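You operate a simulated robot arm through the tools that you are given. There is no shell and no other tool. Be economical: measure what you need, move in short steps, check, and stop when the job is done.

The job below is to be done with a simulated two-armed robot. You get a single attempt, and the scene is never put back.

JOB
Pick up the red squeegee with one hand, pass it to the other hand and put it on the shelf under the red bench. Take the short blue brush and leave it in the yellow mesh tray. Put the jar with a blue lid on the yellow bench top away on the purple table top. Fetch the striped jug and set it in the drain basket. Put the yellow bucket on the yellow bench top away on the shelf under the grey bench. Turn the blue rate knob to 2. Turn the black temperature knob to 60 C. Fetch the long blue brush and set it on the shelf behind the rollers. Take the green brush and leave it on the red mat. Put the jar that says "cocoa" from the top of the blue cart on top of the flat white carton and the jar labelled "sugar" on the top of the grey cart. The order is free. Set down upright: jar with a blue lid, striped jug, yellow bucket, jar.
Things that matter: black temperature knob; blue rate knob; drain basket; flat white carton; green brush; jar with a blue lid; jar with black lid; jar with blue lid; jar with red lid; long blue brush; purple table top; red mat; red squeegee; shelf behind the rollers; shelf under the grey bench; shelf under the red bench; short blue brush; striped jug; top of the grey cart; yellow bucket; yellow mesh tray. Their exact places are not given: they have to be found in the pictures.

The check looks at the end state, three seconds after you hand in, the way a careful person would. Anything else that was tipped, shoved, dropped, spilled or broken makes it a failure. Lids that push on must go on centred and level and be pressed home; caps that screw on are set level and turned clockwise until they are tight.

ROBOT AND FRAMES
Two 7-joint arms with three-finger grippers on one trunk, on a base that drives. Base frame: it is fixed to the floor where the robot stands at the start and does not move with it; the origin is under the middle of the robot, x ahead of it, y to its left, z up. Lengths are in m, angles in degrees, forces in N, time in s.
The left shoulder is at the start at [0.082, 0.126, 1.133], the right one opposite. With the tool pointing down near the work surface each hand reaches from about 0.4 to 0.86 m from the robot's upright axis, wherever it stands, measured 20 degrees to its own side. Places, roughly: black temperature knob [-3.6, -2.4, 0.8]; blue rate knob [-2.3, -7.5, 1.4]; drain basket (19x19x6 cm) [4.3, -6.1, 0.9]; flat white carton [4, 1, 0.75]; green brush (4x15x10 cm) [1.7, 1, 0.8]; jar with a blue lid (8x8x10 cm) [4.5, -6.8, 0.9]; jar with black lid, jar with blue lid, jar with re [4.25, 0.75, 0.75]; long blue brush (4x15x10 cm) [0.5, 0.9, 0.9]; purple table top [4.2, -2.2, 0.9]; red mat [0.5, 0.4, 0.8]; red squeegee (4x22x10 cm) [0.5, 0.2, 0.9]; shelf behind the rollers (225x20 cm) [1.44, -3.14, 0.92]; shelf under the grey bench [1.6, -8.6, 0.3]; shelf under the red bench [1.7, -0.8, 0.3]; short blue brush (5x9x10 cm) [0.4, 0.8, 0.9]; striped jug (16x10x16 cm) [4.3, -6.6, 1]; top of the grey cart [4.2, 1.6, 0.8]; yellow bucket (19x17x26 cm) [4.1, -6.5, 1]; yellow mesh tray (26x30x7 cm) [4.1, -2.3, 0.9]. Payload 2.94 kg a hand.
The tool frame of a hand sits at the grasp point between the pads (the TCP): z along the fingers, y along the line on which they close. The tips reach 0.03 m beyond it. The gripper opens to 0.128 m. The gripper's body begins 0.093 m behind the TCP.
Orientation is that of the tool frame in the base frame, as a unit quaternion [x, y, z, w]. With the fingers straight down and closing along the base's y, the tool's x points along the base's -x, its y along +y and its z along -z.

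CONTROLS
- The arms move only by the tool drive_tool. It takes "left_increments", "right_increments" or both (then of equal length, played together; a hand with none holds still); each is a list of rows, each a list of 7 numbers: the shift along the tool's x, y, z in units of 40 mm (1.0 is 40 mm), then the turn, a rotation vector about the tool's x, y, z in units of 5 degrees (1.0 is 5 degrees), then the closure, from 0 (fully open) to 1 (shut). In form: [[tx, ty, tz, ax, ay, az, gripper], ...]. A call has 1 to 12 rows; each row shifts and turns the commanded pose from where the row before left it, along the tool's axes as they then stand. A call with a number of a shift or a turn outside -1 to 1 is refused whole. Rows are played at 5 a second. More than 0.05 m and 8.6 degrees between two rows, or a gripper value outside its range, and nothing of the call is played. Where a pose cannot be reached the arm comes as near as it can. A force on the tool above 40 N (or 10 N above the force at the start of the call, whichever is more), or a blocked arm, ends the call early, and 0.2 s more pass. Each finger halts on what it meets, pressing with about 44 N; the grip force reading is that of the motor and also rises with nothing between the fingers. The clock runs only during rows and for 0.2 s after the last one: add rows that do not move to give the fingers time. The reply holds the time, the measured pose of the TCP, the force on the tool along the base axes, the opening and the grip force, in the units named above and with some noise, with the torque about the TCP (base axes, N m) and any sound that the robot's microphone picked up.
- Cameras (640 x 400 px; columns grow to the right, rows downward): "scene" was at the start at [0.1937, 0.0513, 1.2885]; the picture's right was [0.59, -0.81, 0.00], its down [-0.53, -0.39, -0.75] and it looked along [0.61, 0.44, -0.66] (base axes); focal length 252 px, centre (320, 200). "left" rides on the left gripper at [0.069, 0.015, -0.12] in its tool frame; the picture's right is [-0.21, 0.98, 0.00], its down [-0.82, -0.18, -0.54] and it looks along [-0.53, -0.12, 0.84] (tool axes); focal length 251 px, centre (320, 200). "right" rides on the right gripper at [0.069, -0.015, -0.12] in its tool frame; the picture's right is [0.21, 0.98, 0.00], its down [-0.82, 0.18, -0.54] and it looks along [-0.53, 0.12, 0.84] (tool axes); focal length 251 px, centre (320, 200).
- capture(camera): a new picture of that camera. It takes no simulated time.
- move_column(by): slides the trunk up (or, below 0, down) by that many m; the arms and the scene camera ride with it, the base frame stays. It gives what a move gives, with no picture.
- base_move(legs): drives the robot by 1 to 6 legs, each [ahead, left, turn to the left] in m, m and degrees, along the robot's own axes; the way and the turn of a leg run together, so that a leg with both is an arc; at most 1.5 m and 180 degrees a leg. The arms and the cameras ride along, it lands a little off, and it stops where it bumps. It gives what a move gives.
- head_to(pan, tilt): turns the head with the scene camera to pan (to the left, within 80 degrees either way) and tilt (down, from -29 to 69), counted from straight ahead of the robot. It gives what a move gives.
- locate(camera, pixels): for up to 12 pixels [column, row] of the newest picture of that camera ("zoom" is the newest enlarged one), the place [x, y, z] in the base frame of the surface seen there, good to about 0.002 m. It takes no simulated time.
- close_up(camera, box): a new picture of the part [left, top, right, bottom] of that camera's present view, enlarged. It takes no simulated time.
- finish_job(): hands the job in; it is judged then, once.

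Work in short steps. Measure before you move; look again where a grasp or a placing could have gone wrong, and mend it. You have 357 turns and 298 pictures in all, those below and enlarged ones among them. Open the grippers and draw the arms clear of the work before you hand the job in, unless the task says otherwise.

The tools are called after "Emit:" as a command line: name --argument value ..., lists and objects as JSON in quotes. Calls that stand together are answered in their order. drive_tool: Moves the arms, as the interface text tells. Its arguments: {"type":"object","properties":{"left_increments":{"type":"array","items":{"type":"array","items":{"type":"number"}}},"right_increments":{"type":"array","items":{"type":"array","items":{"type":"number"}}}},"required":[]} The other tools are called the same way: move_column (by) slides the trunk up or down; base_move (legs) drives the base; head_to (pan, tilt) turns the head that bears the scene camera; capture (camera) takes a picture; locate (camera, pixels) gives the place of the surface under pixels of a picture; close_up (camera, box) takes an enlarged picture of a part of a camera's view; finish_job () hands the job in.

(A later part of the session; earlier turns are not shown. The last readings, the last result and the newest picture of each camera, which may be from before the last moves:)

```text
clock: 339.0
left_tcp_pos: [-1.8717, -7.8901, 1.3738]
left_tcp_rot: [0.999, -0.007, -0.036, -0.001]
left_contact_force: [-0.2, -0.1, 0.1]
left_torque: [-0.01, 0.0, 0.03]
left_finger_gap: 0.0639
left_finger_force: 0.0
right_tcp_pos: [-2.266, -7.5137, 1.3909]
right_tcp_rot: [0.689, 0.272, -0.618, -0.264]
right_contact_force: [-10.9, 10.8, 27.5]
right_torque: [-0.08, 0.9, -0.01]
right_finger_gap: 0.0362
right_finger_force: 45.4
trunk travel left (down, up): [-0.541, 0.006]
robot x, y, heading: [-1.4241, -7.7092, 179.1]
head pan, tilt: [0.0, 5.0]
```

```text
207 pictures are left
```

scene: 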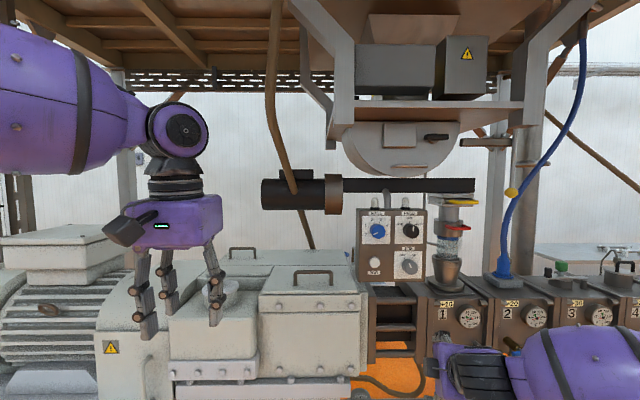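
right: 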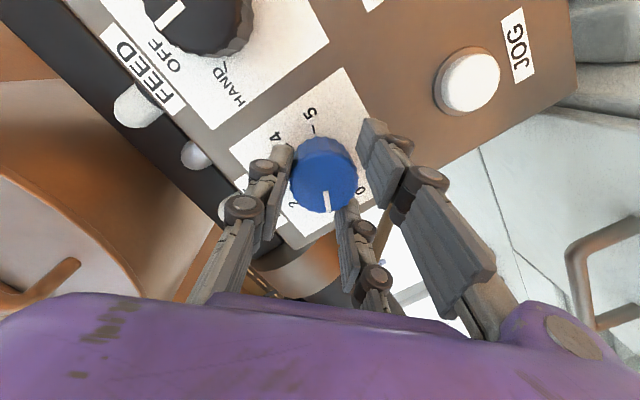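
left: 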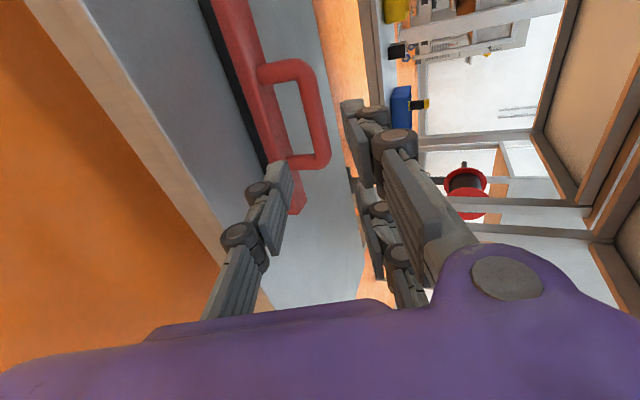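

Knob turns (now at ~1). Relieve side force by shifting, then turn the remaining 44°.

Emit:
drive_tool --right_increments '[[-0.07, -0.17, -0.1, 0, 0, 0, 0.9], [0, 0, 0, 0, 0, 0.98, 0.9], [0, 0, 0, 0, 0, 0.98, 0.9], [0, 0, 0, 0, 0, 0.98, 0.9], [0, 0, 0, 0, 0, 0.98, 0.9], [0, 0, 0, 0, 0, 0.98, 0.9], [0, 0, 0, 0, 0, 0.98, 0.9], [0, 0, 0, 0, 0, 0.98, 0.9], [0, 0, 0, 0, 0, 0.98, 0.9], [0, 0, 0, 0, 0, 0.98, 0.9], [0, 0, 0, 0, 0, 0, 0.9]]'

Emit:
capture --camera "right"

```text
clock: 341.4
left_tcp_pos: [-1.8738, -7.893, 1.3726]
left_tcp_rot: [0.999, -0.006, -0.035, -0.001]
left_contact_force: [-0.4, 0.1, 0.2]
left_torque: [0.02, -0.02, 0.01]
left_finger_gap: 0.0641
left_finger_force: 0.0
right_tcp_pos: [-2.264, -7.5139, 1.3926]
right_tcp_rot: [0.744, -0.006, -0.668, -0.015]
right_contact_force: [-2.5, -3.5, -2.1]
right_torque: [0.03, 0.11, 0.44]
right_finger_gap: 0.0332
right_finger_force: 45.2
trunk travel left (down, up): [-0.541, 0.006]
robot x, y, heading: [-1.4216, -7.7088, 179.0]
head pan, tilt: [0.0, 5.0]
```

```text
206 pictures are left
```

right: 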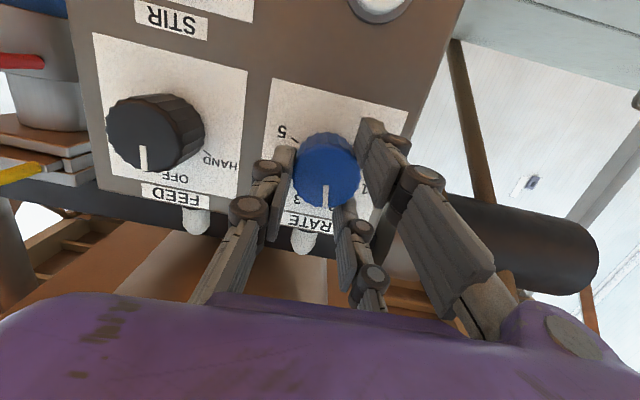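

Release, withdraw, and inspect the pointer.

Emit:
drive_tool --right_increments '[[0, 0, 0, 0, 0, 0, 0.7], [0, 0, 0, 0, 0, 0, 0.5], [0, 0, 0, 0, 0, 0, 0.4], [0, 0, -0.8, 0, 0, 0, 0.4], [0, 0, -0.8, 0, 0, 0, 0.4]]'

Emit:
close_up --camera "right" --box '[220, 40, 420, 200]'

```text
clock: 342.6
left_tcp_pos: [-1.8705, -7.8909, 1.3742]
left_tcp_rot: [0.999, -0.006, -0.035, -0.001]
left_contact_force: [-0.7, 1.9, 0.0]
left_torque: [0.01, 0.02, 0.01]
left_finger_gap: 0.0642
left_finger_force: 0.1
right_tcp_pos: [-2.1966, -7.5111, 1.4037]
right_tcp_rot: [0.742, -0.008, -0.67, -0.017]
right_contact_force: [0.4, -0.7, 0.0]
right_torque: [0.01, -0.02, 0.02]
right_finger_gap: 0.077
right_finger_force: 0.0
trunk travel left (down, up): [-0.541, 0.006]
robot x, y, heading: [-1.4211, -7.7118, 178.7]
head pan, tilt: [0.0, 5.0]
```

```text
2.50 times, centred on (320, 120) of right
```

zoom: 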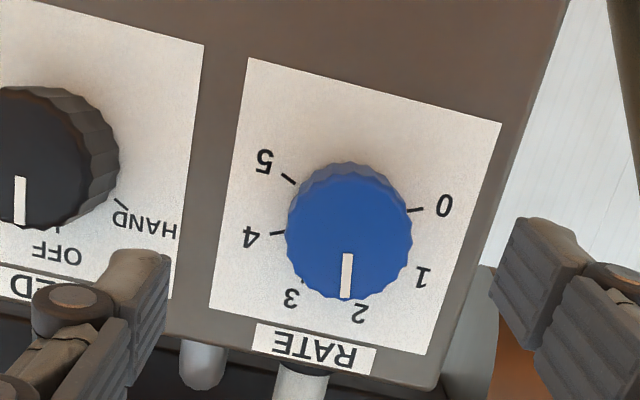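

Pointer appears near 2. Back off for a frontal check.

Emit:
drive_tool --right_increments '[[0, 0, -0.8, 0, 0, 0, 0.4], [0.8, -0.8, 0, 0, 0, 0, 0.4], [0.8, -0.8, 0, 0, 0, 0, 0.4], [0.8, -0.8, 0, 0, 0, 0, 0.4], [0.8, -0.8, 0, 0, 0, 0, 0.4]]'

Emit:
close_up --camera "scene" --box '[350, 200, 440, 285]'

```text
clock: 343.8
left_tcp_pos: [-1.873, -7.8931, 1.374]
left_tcp_rot: [0.999, -0.006, -0.035, -0.002]
left_contact_force: [0.4, -0.2, -0.1]
left_torque: [0.03, -0.04, 0.01]
left_finger_gap: 0.0639
left_finger_force: 0.2
right_tcp_pos: [-2.1611, -7.4389, 1.3445]
right_tcp_rot: [0.747, 0.002, -0.665, -0.004]
right_contact_force: [0.0, 0.1, 0.1]
right_torque: [0.01, -0.01, -0.01]
right_finger_gap: 0.0768
right_finger_force: 0.1
right hand out of reach, approached as far as the arm can: row 2, 3, 4, 5
trunk travel left (down, up): [-0.541, 0.006]
robot x, y, heading: [-1.4197, -7.712, 178.7]
head pan, tilt: [0.0, 5.0]
```

```text
4.71 times, centred on (395, 242) of scene
```

zoom: 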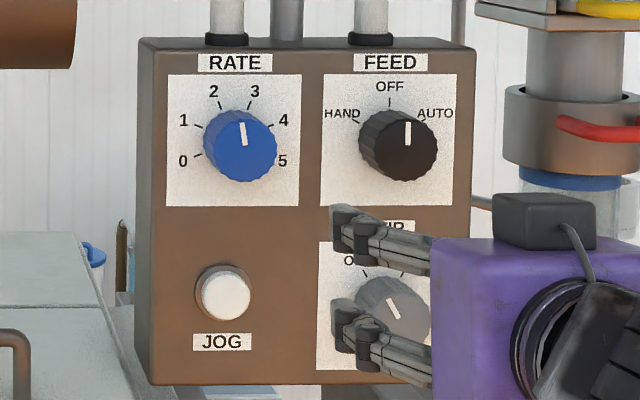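

Pointer reads ~101°, while "2" is at ~112°. Zoom more to measure.

Emit:
close_up --camera "scene" --box '[370, 210, 420, 250]'

```text
10.00 times, centred on (395, 230) of scene
```

zoom: 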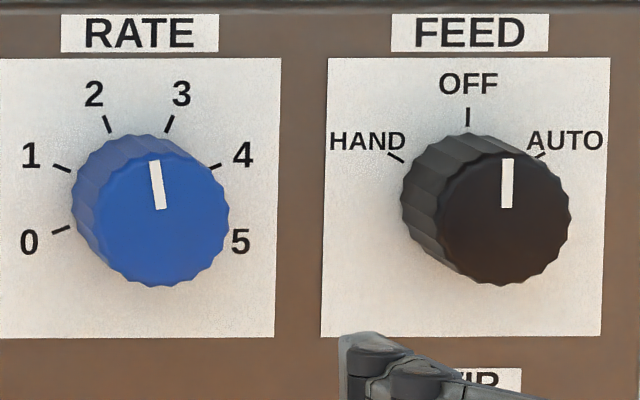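

Need −12.5° (counter-clockwise). Re-approach the knob aligned and grip again.

Emit:
drive_tool --right_increments '[[-0.48, 0.62, 0.1, 0, 0, 0, 0.4], [-0.48, 0.62, 0.4, 0, 0, 0, 0.4], [-0.48, 0.62, 0.4, 0, 0, 0, 0.4], [0, 0, 0, 0, 0, 0, 0.4]]'

Emit:
capture --camera "right"

```text
clock: 344.8
left_tcp_pos: [-1.8712, -7.8909, 1.3737]
left_tcp_rot: [0.999, -0.006, -0.035, -0.001]
left_contact_force: [0.0, 0.5, 0.1]
left_torque: [-0.01, 0.03, 0.02]
left_finger_gap: 0.0643
left_finger_force: 0.1
right_tcp_pos: [-2.1987, -7.4834, 1.3904]
right_tcp_rot: [0.744, -0.006, -0.668, -0.014]
right_contact_force: [0.0, 0.0, 0.9]
right_torque: [0.02, 0.0, 0.01]
right_finger_gap: 0.0768
right_finger_force: 0.2
right hand out of reach, approached as far as the arm can: row 1
trunk travel left (down, up): [-0.541, 0.006]
robot x, y, heading: [-1.4211, -7.7113, 179.0]
head pan, tilt: [0.0, 5.0]
```

```text
202 pictures are left
```

right: 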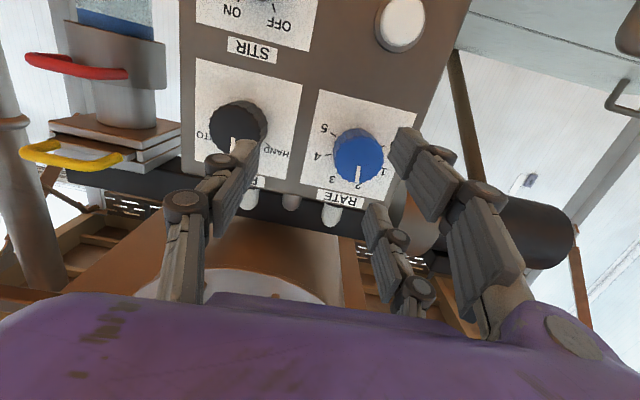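

Shift 32 mm left, then advance and grip.

Emit:
drive_tool --right_increments '[[-0.17, 0.8, 0, 0, 0, 0, 0.4], [0, 0, 0.8, 0, 0, 0, 0.4], [0, 0, 0.85, 0, 0, 0, 0.4], [0, 0, 0, 0, 0, 0, 0.6], [0, 0, 0, 0, 0, 0, 0.75], [0, 0, 0, 0, 0, 0, 0.85], [0, 0, 0, 0, 0, 0, 0.85]]'

Emit:
close_up --camera "scene" --box '[360, 205, 420, 250]'

```text
clock: 346.4
left_tcp_pos: [-1.8722, -7.8931, 1.3742]
left_tcp_rot: [0.999, -0.005, -0.036, -0.002]
left_contact_force: [-0.6, 1.4, -0.2]
left_torque: [-0.03, -0.02, -0.01]
left_finger_gap: 0.0637
left_finger_force: 0.1
right_tcp_pos: [-2.2694, -7.5133, 1.3924]
right_tcp_rot: [0.743, -0.005, -0.669, -0.015]
right_contact_force: [0.4, -2.9, 4.0]
right_torque: [-0.03, 0.08, 0.32]
right_finger_gap: 0.0333
right_finger_force: 44.9
trunk travel left (down, up): [-0.541, 0.006]
robot x, y, heading: [-1.4209, -7.7115, 178.9]
head pan, tilt: [0.0, 5.0]
```

```text
8.89 times, centred on (390, 228) of scene
```

zoom: 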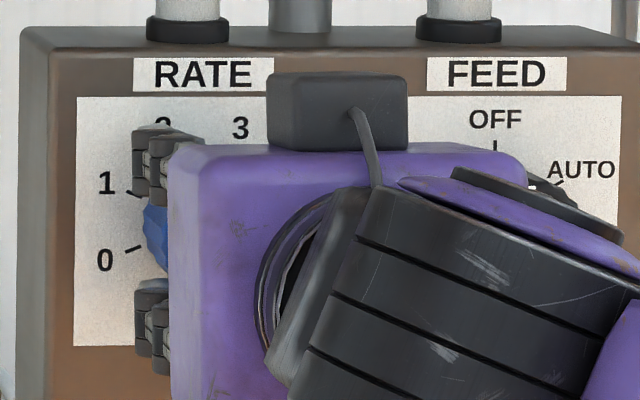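

Turn −12.5°, release, back out and look.

Emit:
drive_tool --right_increments '[[0, 0, 0, 0, 0, -0.84, 0.9], [0, 0, 0, 0, 0, -0.84, 0.9], [0, 0, 0, 0, 0, -0.84, 0.9], [0, 0, 0, 0, 0, 0, 0.9], [0, 0, 0, 0, 0, 0, 0.7], [0, 0, 0, 0, 0, 0, 0.5], [0, 0, 0, 0, 0, 0, 0.4], [0, 0, -0.8, 0, 0, 0, 0.4], [0, 0, -0.8, 0, 0, 0, 0.4], [0, -0.9, 0, 0, 0, 0, 0.4], [0, -0.9, 0, 0, 0, 0, 0.4]]'

Emit:
close_up --camera "scene" --box '[360, 205, 420, 250]'

```text
clock: 348.8
left_tcp_pos: [-1.872, -7.8901, 1.3736]
left_tcp_rot: [0.999, -0.006, -0.036, -0.001]
left_contact_force: [0.4, 0.0, -0.3]
left_torque: [-0.04, 0.06, 0.01]
left_finger_gap: 0.0641
left_finger_force: 0.2
right_tcp_pos: [-2.2078, -7.4439, 1.4147]
right_tcp_rot: [0.74, 0.075, -0.663, -0.087]
right_contact_force: [-0.3, 0.1, 0.0]
right_torque: [0.02, 0.0, 0.04]
right_finger_gap: 0.0767
right_finger_force: 0.1
trunk travel left (down, up): [-0.541, 0.006]
robot x, y, heading: [-1.4218, -7.71, 179.4]
head pan, tilt: [0.0, 5.0]
```

```text
8.89 times, centred on (390, 228) of scene
```

zoom: 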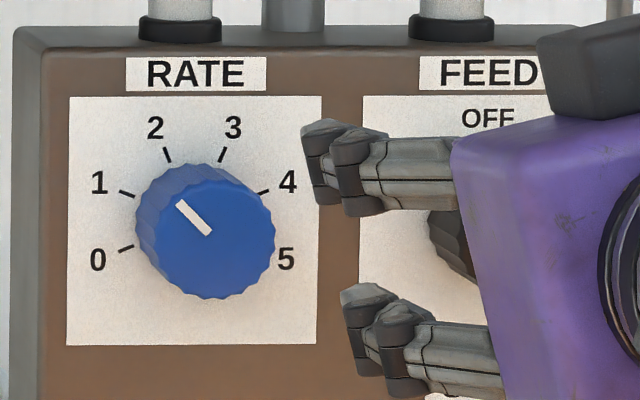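

Now ~132° (over-turned); need 20° clockwise. Re-grip centred and inspect through the hand camera before turning.

Emit:
drive_tool --right_increments '[[0.02, 0.95, 0, 0, 0, 0, 0.4], [0.02, 0.95, 0, 0, 0, 0, 0.4], [0, 0, 0.78, 0, 0, 0, 0.4], [0, 0, 0.78, 0, 0, 0, 0.4], [0, 0, 0, 0, 0, 0, 0.4]]'

Emit:
capture --camera "right"

Emit:
drive_tool --right_increments '[[0, 0, 0, 0, 0, 0, 0.6], [0, 0, 0, 0, 0, 0, 0.75], [0, 0, 0, 0, 0, 0, 0.85], [0, 0, 0, 0, 0, 0, 0.85]]'

Emit:
capture --camera "right"

```text
clock: 350.0
left_tcp_pos: [-1.8709, -7.8933, 1.3745]
left_tcp_rot: [0.999, -0.006, -0.035, -0.002]
left_contact_force: [0.4, -1.1, -0.6]
left_torque: [0.0, 0.03, 0.01]
left_finger_gap: 0.064
left_finger_force: 0.1
right_tcp_pos: [-2.2645, -7.5166, 1.3871]
right_tcp_rot: [0.739, 0.076, -0.663, -0.088]
right_contact_force: [0.0, -0.7, 0.5]
right_torque: [-0.01, 0.02, 0.01]
right_finger_gap: 0.0767
right_finger_force: 0.0
trunk travel left (down, up): [-0.541, 0.006]
robot x, y, heading: [-1.4199, -7.7129, 178.9]
head pan, tilt: [0.0, 5.0]
```

```text
199 pictures are left
```

right: 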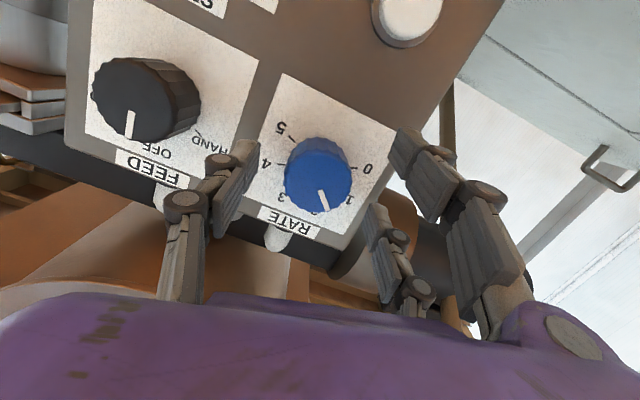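

```text
clock: 351.0
left_tcp_pos: [-1.8721, -7.8901, 1.3729]
left_tcp_rot: [0.999, -0.007, -0.035, -0.001]
left_contact_force: [0.0, -1.1, -0.1]
left_torque: [0.01, 0.01, -0.01]
left_finger_gap: 0.064
left_finger_force: 0.1
right_tcp_pos: [-2.2643, -7.5148, 1.3863]
right_tcp_rot: [0.74, 0.076, -0.663, -0.089]
right_contact_force: [-4.9, 6.2, 2.1]
right_torque: [-0.04, 0.06, -0.28]
right_finger_gap: 0.0377
right_finger_force: 44.7
trunk travel left (down, up): [-0.541, 0.006]
robot x, y, heading: [-1.4178, -7.7119, 178.9]
head pan, tilt: [0.0, 5.0]
```

```text
198 pictures are left
```

right: 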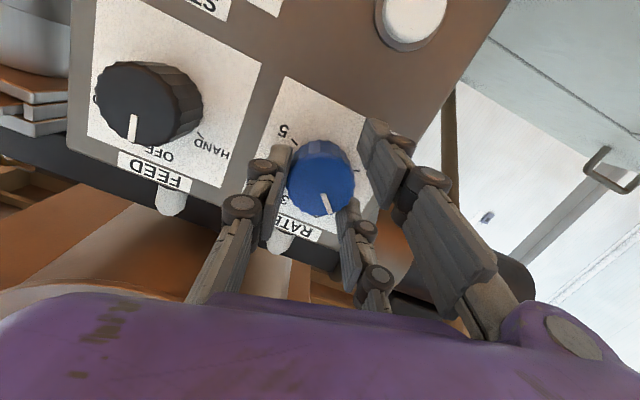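

Closing moved the pointer to ≈124°. Turn +12.5°, open and inspect.

Emit:
drive_tool --right_increments '[[0, 0, 0, 0, 0, 0.84, 0.9], [0, 0, 0, 0, 0, 0.84, 0.9], [0, 0, 0, 0, 0, 0.84, 0.9], [0, 0, 0, 0, 0, 0, 0.9]]'

Emit:
capture --camera "right"

Emit:
drive_tool --right_increments '[[0, 0, 0, 0, 0, 0, 0.7], [0, 0, 0, 0, 0, 0, 0.5], [0, 0, 0, 0, 0, 0, 0.4], [0, 0, -0.8, 0, 0, 0, 0.4], [0, 0, -0.8, 0, 0, 0, 0.4], [0, -0.9, 0, 0, 0, 0, 0.4], [0, -0.9, 0, 0, 0, 0, 0.4]]'

Emit:
close_up --camera "scene" --box '[360, 205, 420, 250]'

```text
clock: 352.0
left_tcp_pos: [-1.8732, -7.8902, 1.3748]
left_tcp_rot: [0.999, -0.006, -0.035, -0.001]
left_contact_force: [0.6, 0.0, -0.6]
left_torque: [0.02, -0.01, 0.03]
left_finger_gap: 0.0638
left_finger_force: 0.0
right_tcp_pos: [-2.267, -7.5161, 1.3868]
right_tcp_rot: [0.743, -0.007, -0.669, -0.015]
right_contact_force: [-5.8, 5.7, 5.6]
right_torque: [-0.01, 0.18, 0.54]
right_finger_gap: 0.0377
right_finger_force: 45.6
trunk travel left (down, up): [-0.541, 0.006]
robot x, y, heading: [-1.419, -7.7091, 178.9]
head pan, tilt: [0.0, 5.0]
```

```text
197 pictures are left
```

right: 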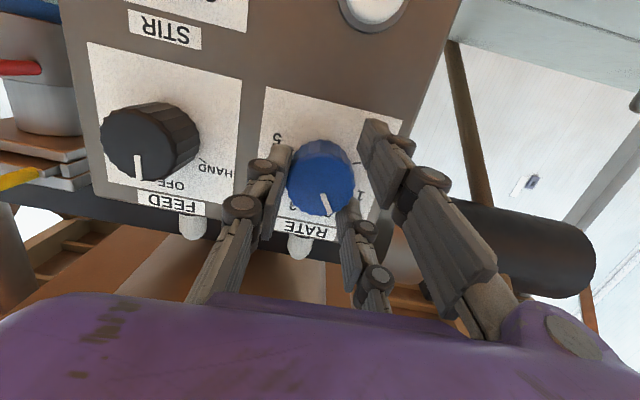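

```text
clock: 353.6
left_tcp_pos: [-1.8715, -7.8915, 1.3736]
left_tcp_rot: [0.999, -0.006, -0.035, -0.002]
left_contact_force: [0.4, -1.3, -0.3]
left_torque: [-0.01, 0.04, 0.01]
left_finger_gap: 0.064
left_finger_force: 0.1
right_tcp_pos: [-2.2005, -7.442, 1.3951]
right_tcp_rot: [0.743, -0.006, -0.669, -0.014]
right_contact_force: [-0.5, 1.1, 0.6]
right_torque: [0.03, 0.02, 0.01]
right_finger_gap: 0.0768
right_finger_force: 0.1
trunk travel left (down, up): [-0.541, 0.006]
robot x, y, heading: [-1.4195, -7.7097, 179.0]
head pan, tilt: [0.0, 5.0]
```

```text
8.89 times, centred on (390, 228) of scene
```

zoom: 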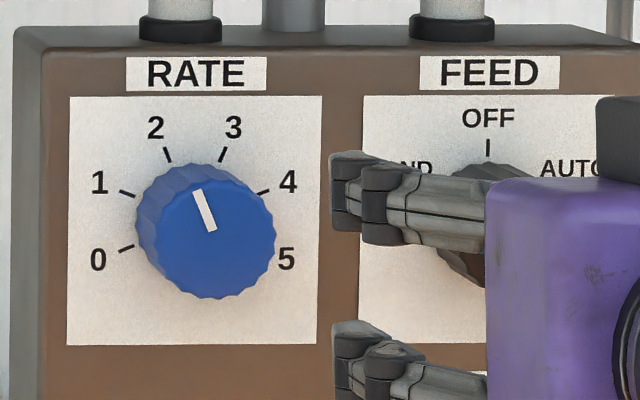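

Pointer at ~111° = 2. Now back off and go north towards the temperature knob.

Emit:
base_move --legs '[[-0.55, 0, 0], [0, 0, -90], [1.5, 0, 0], [1.5, 0, 0], [0.8, 0, 0]]'

Emit:
head_to --pan 50 --tilt 12

Emit:
capture --camera "scene"

```text
clock: 378.7
left_tcp_pos: [-1.2322, -3.4359, 1.3745]
left_tcp_rot: [0.719, -0.694, -0.025, -0.026]
left_contact_force: [0.0, -0.4, -0.4]
left_torque: [0.03, 0.0, 0.02]
left_finger_gap: 0.0641
left_finger_force: 0.0
right_tcp_pos: [-0.8013, -3.0864, 1.3958]
right_tcp_rot: [0.534, -0.517, -0.474, -0.472]
right_contact_force: [0.0, 0.3, 0.6]
right_torque: [-0.02, -0.02, 0.04]
right_finger_gap: 0.0769
right_finger_force: 0.0
trunk travel left (down, up): [-0.541, 0.006]
robot x, y, heading: [-1.0338, -3.8775, 91.7]
head pan, tilt: [0.0, 5.0]
```

```text
clock: 379.9
left_tcp_pos: [-1.2322, -3.4349, 1.3734]
left_tcp_rot: [0.72, -0.694, -0.024, -0.025]
left_contact_force: [-0.2, -0.5, -0.9]
left_torque: [-0.01, -0.01, 0.02]
left_finger_gap: 0.064
left_finger_force: 0.1
right_tcp_pos: [-0.8008, -3.0855, 1.3938]
right_tcp_rot: [0.535, -0.517, -0.474, -0.472]
right_contact_force: [0.8, 0.8, -0.5]
right_torque: [0.0, 0.01, 0.02]
right_finger_gap: 0.0767
right_finger_force: 0.1
trunk travel left (down, up): [-0.541, 0.006]
robot x, y, heading: [-1.0325, -3.8774, 91.8]
head pan, tilt: [50.0, 12.0]
```

```text
195 pictures are left
```

scene: 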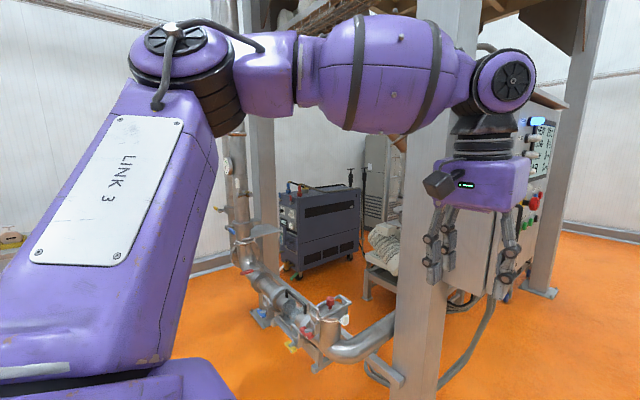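

Locate candidates: the grey unit at (320,220) and the cabinet.

Emit:
locate --camera "scene" --pixels '[[290, 195], [292, 210], [330, 230], [295, 260], [400, 360], [540, 290], [530, 170], [330, 340], [370, 340], [430, 230], [350, 260]]'

Emit:
close_up --camera "scene" --box '[260, 160, 380, 280]'

```text
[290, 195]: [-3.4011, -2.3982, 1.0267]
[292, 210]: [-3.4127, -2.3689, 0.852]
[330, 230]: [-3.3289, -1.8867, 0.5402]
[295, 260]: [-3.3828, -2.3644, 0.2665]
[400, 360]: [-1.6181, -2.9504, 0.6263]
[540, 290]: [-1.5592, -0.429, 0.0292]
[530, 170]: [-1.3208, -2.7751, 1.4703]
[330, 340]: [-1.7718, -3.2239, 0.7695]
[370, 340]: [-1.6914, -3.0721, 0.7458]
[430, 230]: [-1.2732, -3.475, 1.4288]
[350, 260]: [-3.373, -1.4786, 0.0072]
```

```text
3.33 times, centred on (320, 220) of scene
```

zoom: 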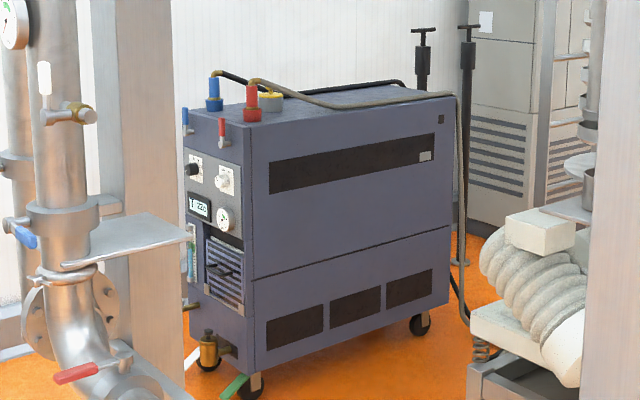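

The unit's panel faces south (−y). View the region further left for access.

Emit:
head_to --pan 79 --tilt 20

Emit:
capture --camera "scene"

```text
clock: 380.8
left_tcp_pos: [-1.2331, -3.4342, 1.3746]
left_tcp_rot: [0.719, -0.694, -0.025, -0.025]
left_contact_force: [-0.8, 0.1, 0.6]
left_torque: [-0.03, 0.01, -0.05]
left_finger_gap: 0.064
left_finger_force: 0.0
right_tcp_pos: [-0.8015, -3.085, 1.3953]
right_tcp_rot: [0.534, -0.517, -0.474, -0.472]
right_contact_force: [0.0, 0.0, -0.9]
right_torque: [0.0, 0.02, -0.01]
right_finger_gap: 0.0766
right_finger_force: 0.0
trunk travel left (down, up): [-0.541, 0.006]
robot x, y, heading: [-1.0317, -3.8734, 91.5]
head pan, tilt: [79.0, 20.0]
```

```text
193 pictures are left
```

scene: 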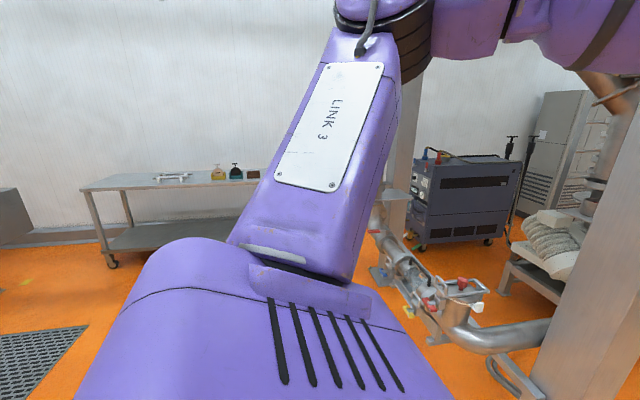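

Turn west for a clear look.

Emit:
base_move --legs '[[-0.3, 0, 75]]'

Emit:
head_to --pan -15 --tilt 22

Emit:
capture --camera "scene"

```text
clock: 384.4
left_tcp_pos: [-1.332, -4.1727, 1.3732]
left_tcp_rot: [0.993, -0.111, -0.034, -0.006]
left_contact_force: [0.5, 0.3, -0.7]
left_torque: [0.02, 0.0, 0.01]
left_finger_gap: 0.064
left_finger_force: 0.1
right_tcp_pos: [-1.5602, -3.6668, 1.3942]
right_tcp_rot: [0.739, -0.084, -0.664, -0.085]
right_contact_force: [0.2, -0.4, -0.2]
right_torque: [-0.01, 0.04, -0.02]
right_finger_gap: 0.0767
right_finger_force: 0.1
trunk travel left (down, up): [-0.541, 0.006]
robot x, y, heading: [-0.8485, -4.0909, 166.8]
head pan, tilt: [79.0, 20.0]
cut short: leg 1
```

```text
clock: 386.1
left_tcp_pos: [-1.3318, -4.1729, 1.3738]
left_tcp_rot: [0.993, -0.111, -0.035, -0.005]
left_contact_force: [0.1, 0.1, -0.2]
left_torque: [-0.02, 0.0, -0.04]
left_finger_gap: 0.064
left_finger_force: 0.0
right_tcp_pos: [-1.5607, -3.6676, 1.3948]
right_tcp_rot: [0.738, -0.083, -0.664, -0.084]
right_contact_force: [-0.7, -1.1, 0.1]
right_torque: [-0.03, 0.02, -0.01]
right_finger_gap: 0.077
right_finger_force: 0.1
trunk travel left (down, up): [-0.541, 0.006]
robot x, y, heading: [-0.8542, -4.091, 166.8]
head pan, tilt: [-15.0, 22.0]
```

```text
192 pictures are left
```

scene: 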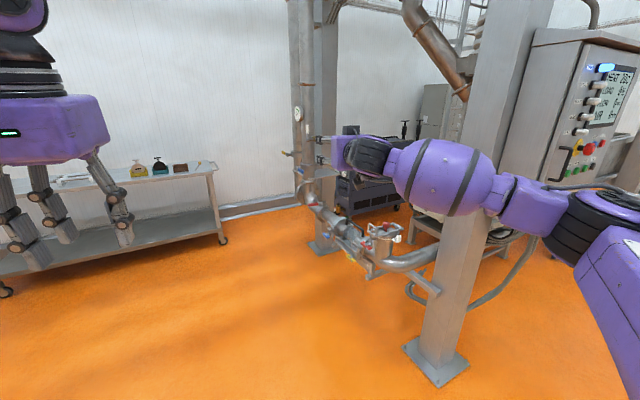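

The turn was cut slightly short. Measure obstacles: post, pipes, table, unit.

Emit:
locate --camera "scene" --pixels '[[435, 365], [323, 247], [225, 240], [350, 265], [385, 275], [345, 205], [430, 290], [215, 170], [305, 190], [300, 240], [270, 250], [395, 200]]'

Emit:
close_up --camera "scene" --box '[270, 90, 450, 290]'

```text
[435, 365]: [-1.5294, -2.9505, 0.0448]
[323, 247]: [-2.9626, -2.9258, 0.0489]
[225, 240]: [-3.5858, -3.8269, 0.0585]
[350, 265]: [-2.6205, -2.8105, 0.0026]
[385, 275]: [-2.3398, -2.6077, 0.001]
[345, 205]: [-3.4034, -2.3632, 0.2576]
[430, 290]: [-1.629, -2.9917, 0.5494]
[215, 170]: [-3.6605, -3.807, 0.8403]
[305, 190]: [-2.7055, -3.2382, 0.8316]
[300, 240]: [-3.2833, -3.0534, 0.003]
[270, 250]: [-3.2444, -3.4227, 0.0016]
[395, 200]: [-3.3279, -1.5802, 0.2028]
```

```text
2.00 times, centred on (360, 190) of scene
```

zoom: 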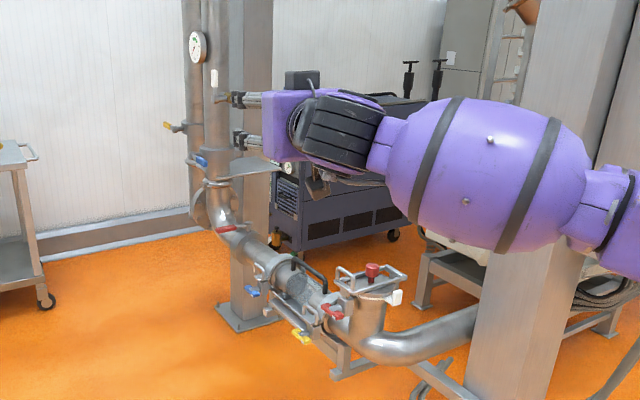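

Tuck the right hand back to a downward pose first.

Emit:
drive_tool --right_increments '[[0, 0, 0, 0, 1, 0, 0.4], [0, 0, 0, 0, 1, 0, 0.4], [0, 0, 0, 0, 1, 0, 0.4], [0, 0, 0, 0, 1, 0, 0.4], [0, 0, 0, 0, 1, 0, 0.4], [0, 0, 0, 0, 1, 0, 0.4], [0, 0, 0, 0, 1, 0, 0.4], [0, 0, 0, 0, 1, 0, 0.4], [0, 0, 0, 0, 1, 0, 0.4], [0, 0, 0, 0, 1, 0, 0.4], [0, 0, 0, 0, 1, 0, 0.4], [0, 0, 0, 0, 1, 0, 0.4]]'

Emit:
drive_tool --right_increments '[[0.7, 0, 0.3, 0, 1, 0, 0.4], [0.7, 0, 0.3, 0, 1, 0, 0.4], [0.7, 0, 0.3, 0, 1, 0, 0.4], [0.7, 0, 0.3, 0, 1, 0, 0.4], [0.7, 0, 0.3, 0, 0.6, 0, 0.4], [0.8, 0, 0.5, 0, 0, 0, 0.4], [0.8, 0, 0.5, 0, 0, 0, 0.4], [0, 0, 0, 0, 0, 0, 0.4]]'

Emit:
move_column --by -0.19

```text
clock: 388.7
left_tcp_pos: [-1.3337, -4.1742, 1.3733]
left_tcp_rot: [0.993, -0.111, -0.034, -0.006]
left_contact_force: [-0.4, 0.0, 0.2]
left_torque: [0.04, -0.03, -0.03]
left_finger_gap: 0.0642
left_finger_force: 0.0
right_tcp_pos: [-1.5561, -3.6709, 1.3936]
right_tcp_rot: [0.971, -0.116, -0.207, -0.032]
right_contact_force: [0.0, 0.1, 0.1]
right_torque: [0.02, 0.0, 0.0]
right_finger_gap: 0.0767
right_finger_force: 0.1
right hand out of reach, approached as far as the arm can: row 12
trunk travel left (down, up): [-0.541, 0.006]
robot x, y, heading: [-0.8536, -4.0899, 167.0]
head pan, tilt: [-15.0, 22.0]
```

```text
clock: 390.5
left_tcp_pos: [-1.333, -4.1733, 1.3719]
left_tcp_rot: [0.993, -0.111, -0.035, -0.006]
left_contact_force: [0.1, 0.1, -0.8]
left_torque: [0.03, -0.01, -0.01]
left_finger_gap: 0.064
left_finger_force: 0.0
right_tcp_pos: [-1.3785, -3.7115, 1.2604]
right_tcp_rot: [0.993, -0.119, -0.007, -0.007]
right_contact_force: [-0.3, -0.6, -0.2]
right_torque: [0.04, -0.01, 0.02]
right_finger_gap: 0.0765
right_finger_force: 0.0
trunk travel left (down, up): [-0.541, 0.006]
robot x, y, heading: [-0.8513, -4.0919, 167.0]
head pan, tilt: [-15.0, 22.0]
```

```text
clock: 392.6
left_tcp_pos: [-1.332, -4.1734, 1.1831]
left_tcp_rot: [0.993, -0.111, -0.036, -0.006]
left_contact_force: [0.2, -0.3, 0.1]
left_torque: [0.0, -0.01, -0.01]
left_finger_gap: 0.0641
left_finger_force: 0.1
right_tcp_pos: [-1.3778, -3.7102, 1.0693]
right_tcp_rot: [0.993, -0.12, -0.009, -0.009]
right_contact_force: [0.5, 0.0, 0.5]
right_torque: [-0.01, 0.04, 0.0]
right_finger_gap: 0.0767
right_finger_force: 0.1
trunk travel left (down, up): [-0.351, 0.196]
robot x, y, heading: [-0.8533, -4.0917, 166.7]
head pan, tilt: [-15.0, 22.0]
```

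Drive west to x≈−3.05, turn north and look.

Emit:
base_move --legs '[[0, 0, 13], [1.2, 0, 0], [0.95, 0, 0], [0, 0, -90]]'

Emit:
head_to --pan 15 --tilt 25

Emit:
capture --camera "scene"

```text
clock: 407.7
left_tcp_pos: [-3.1537, -3.6454, 1.1829]
left_tcp_rot: [-0.706, 0.708, 0.023, 0.026]
left_contact_force: [-0.2, -1.4, -0.1]
left_torque: [0.0, 0.03, -0.01]
left_finger_gap: 0.0639
left_finger_force: 0.1
right_tcp_pos: [-2.7113, -3.5006, 1.0699]
right_tcp_rot: [-0.701, 0.713, 0.001, 0.012]
right_contact_force: [1.4, -0.6, 0.1]
right_torque: [-0.02, -0.03, 0.02]
right_finger_gap: 0.0768
right_finger_force: 0.2
trunk travel left (down, up): [-0.351, 0.196]
robot x, y, heading: [-2.9694, -4.0957, 89.6]
head pan, tilt: [-15.0, 22.0]
```

```text
clock: 408.7
left_tcp_pos: [-3.1538, -3.6457, 1.1827]
left_tcp_rot: [-0.705, 0.708, 0.023, 0.026]
left_contact_force: [0.4, 0.2, -0.5]
left_torque: [0.01, -0.01, 0.02]
left_finger_gap: 0.064
left_finger_force: 0.0
right_tcp_pos: [-2.7115, -3.5017, 1.071]
right_tcp_rot: [-0.7, 0.714, 0.001, 0.01]
right_contact_force: [0.5, 0.6, -0.7]
right_torque: [0.03, -0.02, -0.01]
right_finger_gap: 0.0769
right_finger_force: 0.1
trunk travel left (down, up): [-0.351, 0.196]
robot x, y, heading: [-2.9686, -4.0976, 89.5]
head pan, tilt: [15.0, 25.0]
```

```text
190 pictures are left
```

scene: 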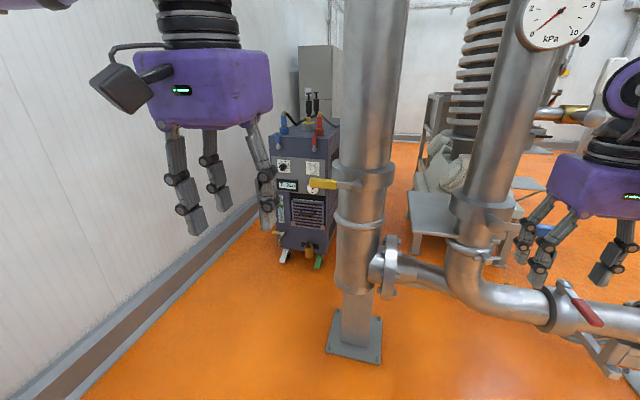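

Zoom on the unit's panel and measure surroundings.

Emit:
close_up --camera "scene" --box '[265, 130, 345, 220]'

Emit:
locate --camera "scene" --pixels '[[284, 168], [312, 168], [290, 185], [275, 150], [330, 155], [355, 350], [345, 180], [120, 340], [200, 240], [310, 268], [325, 186], [280, 262]]'

```text
4.44 times, centred on (305, 175) of scene
```

zoom: 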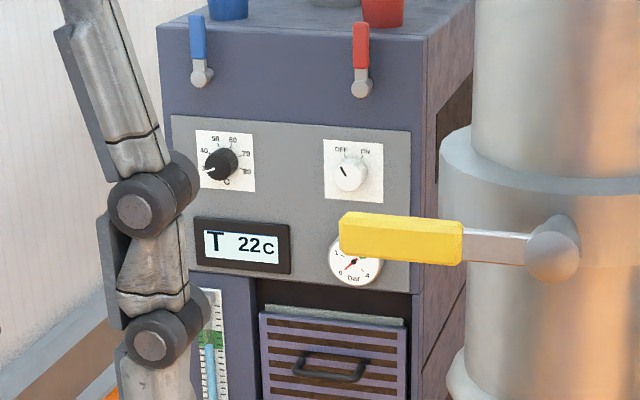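

```text
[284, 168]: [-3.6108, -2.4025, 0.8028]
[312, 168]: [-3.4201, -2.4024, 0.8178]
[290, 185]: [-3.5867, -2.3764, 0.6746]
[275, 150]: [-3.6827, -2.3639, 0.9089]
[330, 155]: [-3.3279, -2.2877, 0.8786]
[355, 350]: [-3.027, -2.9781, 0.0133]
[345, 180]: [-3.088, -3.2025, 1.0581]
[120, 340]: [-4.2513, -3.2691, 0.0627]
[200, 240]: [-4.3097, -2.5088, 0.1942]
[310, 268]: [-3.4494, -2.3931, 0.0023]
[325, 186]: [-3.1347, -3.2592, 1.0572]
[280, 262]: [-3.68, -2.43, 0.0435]
```

Knob (−3.61,−2.40,0.80). A yellow valve handle at (−3.1…−3.17,−3.2) narrows the way. Tuck the right hand inward, then go diagonally northwest.

Emit:
drive_tool --right_increments '[[0.5, 0.9, -0.3, 0, 0, 0, 0.4], [0.5, 0.9, -0.3, 0, 0, 0, 0.4], [0.5, 0.9, -0.3, 0, 0, 0, 0.4], [0.5, 0.9, -0.3, 0, 0, 0, 0.4]]' --left_increments '[[0, 0.5, 0, 0, 0, 0, 0.5], [0, 0.5, 0, 0, 0, 0, 0.5], [0, 0.5, 0, 0, 0, 0, 0.5], [0, 0, 0, 0, 0, 0, 0.5]]'

Emit:
base_move --legs '[[0, 0, 45], [0.12, -0.12, 0], [0.5, 0, 0]]'

Emit:
head_to --pan -40 --tilt 35

Emit:
capture --camera "scene"

```text
clock: 409.7
left_tcp_pos: [-3.214, -3.6454, 1.1822]
left_tcp_rot: [-0.706, 0.708, 0.024, 0.026]
left_contact_force: [-0.3, 0.2, 0.3]
left_torque: [0.01, 0.0, -0.02]
left_finger_gap: 0.0642
left_finger_force: 0.0
right_tcp_pos: [-2.8582, -3.5801, 1.1155]
right_tcp_rot: [-0.7, 0.714, 0.001, 0.012]
right_contact_force: [0.0, -0.4, -0.5]
right_torque: [0.02, -0.03, 0.0]
right_finger_gap: 0.0769
right_finger_force: 0.0
trunk travel left (down, up): [-0.351, 0.196]
robot x, y, heading: [-2.9663, -4.0939, 89.6]
head pan, tilt: [15.0, 25.0]
```

```text
clock: 416.0
left_tcp_pos: [-3.8326, -3.4393, 1.1832]
left_tcp_rot: [0.928, -0.371, -0.031, -0.014]
left_contact_force: [1.1, 0.7, -0.5]
left_torque: [0.0, 0.0, 0.0]
left_finger_gap: 0.0639
left_finger_force: 0.0
right_tcp_pos: [-3.6361, -3.1356, 1.1137]
right_tcp_rot: [0.925, -0.38, -0.005, -0.01]
right_contact_force: [0.4, 0.4, 0.1]
right_torque: [-0.01, -0.02, -0.01]
right_finger_gap: 0.0767
right_finger_force: 0.0
trunk travel left (down, up): [-0.351, 0.196]
robot x, y, heading: [-3.3363, -3.5678, 136.1]
head pan, tilt: [15.0, 25.0]
```

```text
clock: 417.3
left_tcp_pos: [-3.8311, -3.4385, 1.1803]
left_tcp_rot: [0.928, -0.371, -0.032, -0.014]
left_contact_force: [0.2, 0.4, 0.4]
left_torque: [-0.01, 0.04, 0.02]
left_finger_gap: 0.0639
left_finger_force: 0.0
right_tcp_pos: [-3.6364, -3.1349, 1.1149]
right_tcp_rot: [0.925, -0.38, -0.005, -0.01]
right_contact_force: [0.4, 0.3, 1.1]
right_torque: [0.0, 0.01, 0.01]
right_finger_gap: 0.0768
right_finger_force: 0.1
trunk travel left (down, up): [-0.351, 0.196]
robot x, y, heading: [-3.3367, -3.572, 135.9]
head pan, tilt: [-40.0, 35.0]
```

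```text
188 pictures are left
```

scene: 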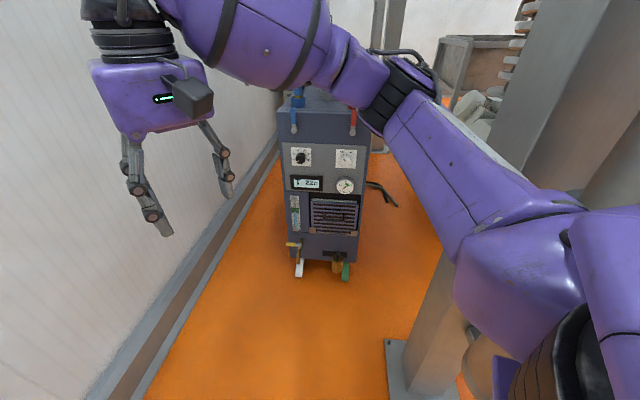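

Past the tight spot. Turn north then sidestep left and forward.

Emit:
base_move --legs '[[0.2, 0, 0], [0, 0, -46], [0.2, 0.26, 0]]'

Emit:
head_to --pan 0 --tilt 35

Emit:
capture --camera "scene"

```text
clock: 421.1
left_tcp_pos: [-3.7598, -2.9942, 1.1794]
left_tcp_rot: [0.717, -0.696, -0.02, -0.031]
left_contact_force: [0.0, -0.8, 0.3]
left_torque: [0.01, 0.0, 0.0]
left_finger_gap: 0.0643
left_finger_force: 0.1
right_tcp_pos: [-3.4247, -2.9217, 1.119]
right_tcp_rot: [0.728, -0.685, -0.002, -0.016]
right_contact_force: [-0.8, -0.3, -0.2]
right_torque: [0.02, 0.01, 0.0]
right_finger_gap: 0.0767
right_finger_force: 0.0
trunk travel left (down, up): [-0.351, 0.196]
robot x, y, heading: [-3.4903, -3.4306, 91.1]
head pan, tilt: [-40.0, 35.0]
stopped in leg 2: the robot was blocked; the commanded pose is now the measured one
```

```text
clock: 422.2
left_tcp_pos: [-3.7598, -2.9913, 1.1791]
left_tcp_rot: [0.716, -0.697, -0.02, -0.031]
left_contact_force: [-0.1, 0.5, 0.0]
left_torque: [-0.06, 0.0, 0.03]
left_finger_gap: 0.0641
left_finger_force: 0.0
right_tcp_pos: [-3.4238, -2.9191, 1.1198]
right_tcp_rot: [0.727, -0.687, 0.0, -0.016]
right_contact_force: [-1.0, 0.3, -0.1]
right_torque: [0.0, -0.01, 0.05]
right_finger_gap: 0.0768
right_finger_force: 0.0
trunk travel left (down, up): [-0.351, 0.196]
robot x, y, heading: [-3.4862, -3.4327, 91.1]
head pan, tilt: [0.0, 35.0]
```

```text
187 pictures are left
```

scene: 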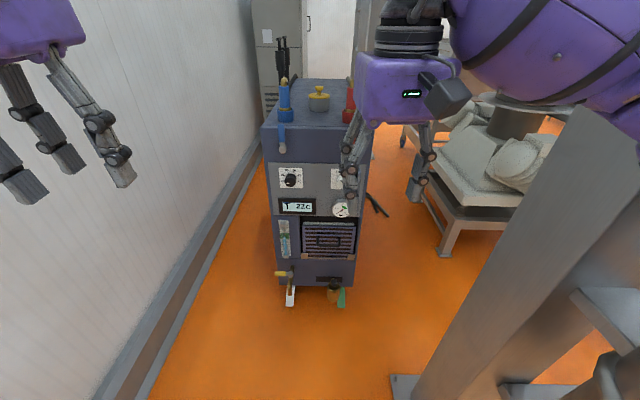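

Blocked slightly at the end. Move a little forward-left and check.

Emit:
base_move --legs '[[0.08, 0.06, 0], [0.0, 0.2, 0]]'

Emit:
head_to --pan -70 --tilt 30

Emit:
capture --camera "scene"

```text
clock: 425.4
left_tcp_pos: [-4.0009, -2.912, 1.1822]
left_tcp_rot: [0.714, -0.7, -0.023, -0.026]
left_contact_force: [-0.1, 0.0, 0.1]
left_torque: [-0.01, 0.04, -0.01]
left_finger_gap: 0.064
left_finger_force: 0.1
right_tcp_pos: [-3.6634, -2.8416, 1.1145]
right_tcp_rot: [0.722, -0.692, -0.004, -0.011]
right_contact_force: [-0.1, -0.5, 0.2]
right_torque: [0.02, 0.0, 0.0]
right_finger_gap: 0.0769
right_finger_force: 0.0
trunk travel left (down, up): [-0.351, 0.196]
robot x, y, heading: [-3.7458, -3.3544, 90.8]
head pan, tilt: [0.0, 35.0]
```

```text
clock: 426.8
left_tcp_pos: [-4.0017, -2.9126, 1.1818]
left_tcp_rot: [0.714, -0.7, -0.024, -0.026]
left_contact_force: [-0.3, -0.7, -0.9]
left_torque: [0.0, -0.03, 0.02]
left_finger_gap: 0.0639
left_finger_force: 0.0
right_tcp_pos: [-3.6635, -2.8426, 1.1161]
right_tcp_rot: [0.722, -0.692, -0.004, -0.01]
right_contact_force: [-0.7, 0.1, 0.3]
right_torque: [0.01, 0.03, -0.01]
right_finger_gap: 0.0768
right_finger_force: 0.1
trunk travel left (down, up): [-0.351, 0.196]
robot x, y, heading: [-3.7473, -3.3568, 90.7]
head pan, tilt: [-70.0, 30.0]
```

```text
186 pictures are left
```

scene: 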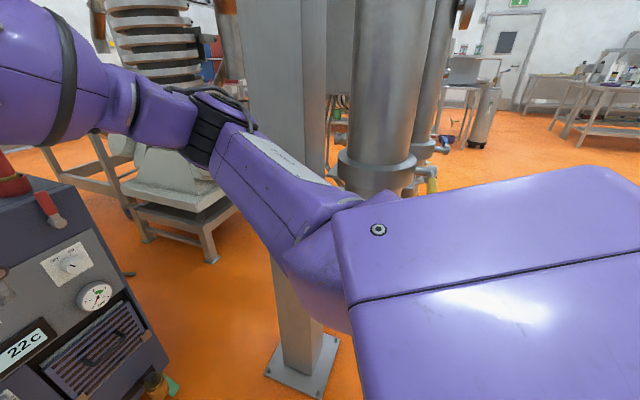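

Clear. Move forward 0.2 and zoom on the temperature knob.

Emit:
base_move --legs '[[0.19, 0, -0.7]]'

Emit:
head_to --pan -5 --tilt 40

Emit:
capture --camera "scene"

```text
clock: 428.4
left_tcp_pos: [-3.9968, -2.7177, 1.183]
left_tcp_rot: [0.709, -0.704, -0.024, -0.026]
left_contact_force: [-0.1, 0.1, 0.1]
left_torque: [-0.05, 0.0, 0.02]
left_finger_gap: 0.064
left_finger_force: 0.0
right_tcp_pos: [-3.658, -2.6529, 1.1166]
right_tcp_rot: [0.717, -0.696, -0.005, -0.01]
right_contact_force: [-0.9, 0.3, 0.2]
right_torque: [-0.01, -0.01, 0.03]
right_finger_gap: 0.0765
right_finger_force: 0.0
trunk travel left (down, up): [-0.351, 0.196]
robot x, y, heading: [-3.7503, -3.163, 90.0]
head pan, tilt: [-70.0, 30.0]
```

```text
clock: 429.7
left_tcp_pos: [-3.9975, -2.719, 1.1827]
left_tcp_rot: [0.71, -0.704, -0.023, -0.025]
left_contact_force: [0.6, 0.8, -0.3]
left_torque: [-0.01, 0.04, -0.02]
left_finger_gap: 0.0638
left_finger_force: 0.0
right_tcp_pos: [-3.6594, -2.6519, 1.1158]
right_tcp_rot: [0.717, -0.697, -0.005, -0.01]
right_contact_force: [0.0, -0.7, 0.2]
right_torque: [-0.02, -0.01, 0.01]
right_finger_gap: 0.0766
right_finger_force: 0.1
trunk travel left (down, up): [-0.351, 0.196]
robot x, y, heading: [-3.7449, -3.1653, 89.9]
head pan, tilt: [-5.0, 40.0]
```

```text
185 pictures are left
```

scene: 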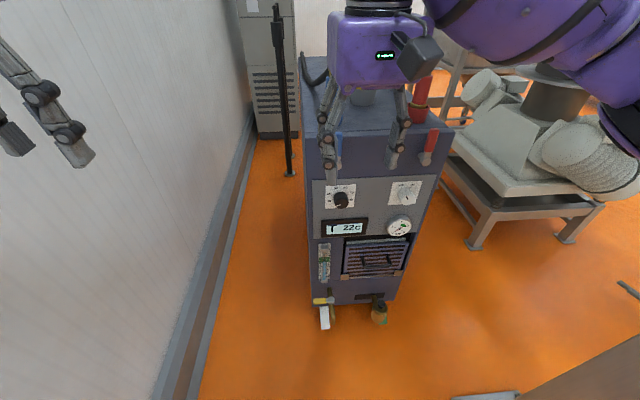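

Zoom on the knob; locate the levers.

Emit:
close_up --camera "scene" --box '[310, 130, 390, 240]'

Emit:
locate --camera "scene" --pixels '[[341, 199], [341, 204], [330, 187], [352, 187], [330, 206], [352, 206], [405, 193], [338, 160], [338, 145], [360, 180], [370, 225]]'

```text
3.64 times, centred on (350, 185) of scene
```

zoom: 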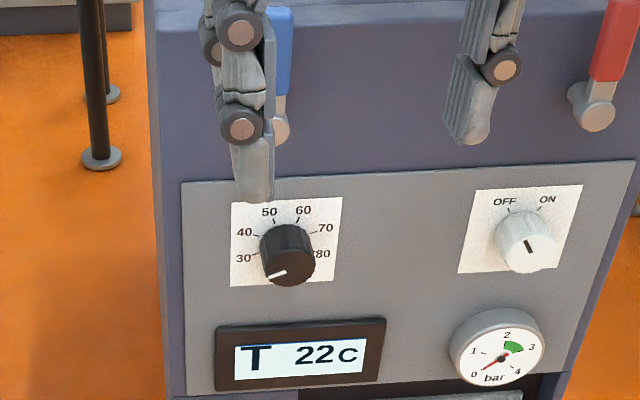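

```text
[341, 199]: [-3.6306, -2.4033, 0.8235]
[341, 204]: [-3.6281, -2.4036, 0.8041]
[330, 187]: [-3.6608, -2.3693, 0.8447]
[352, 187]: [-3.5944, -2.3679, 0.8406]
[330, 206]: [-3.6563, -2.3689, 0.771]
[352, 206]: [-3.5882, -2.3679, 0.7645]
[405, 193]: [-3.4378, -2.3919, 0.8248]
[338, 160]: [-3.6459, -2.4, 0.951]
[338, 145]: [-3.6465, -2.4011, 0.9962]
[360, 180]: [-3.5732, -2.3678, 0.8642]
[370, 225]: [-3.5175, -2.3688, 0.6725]
```

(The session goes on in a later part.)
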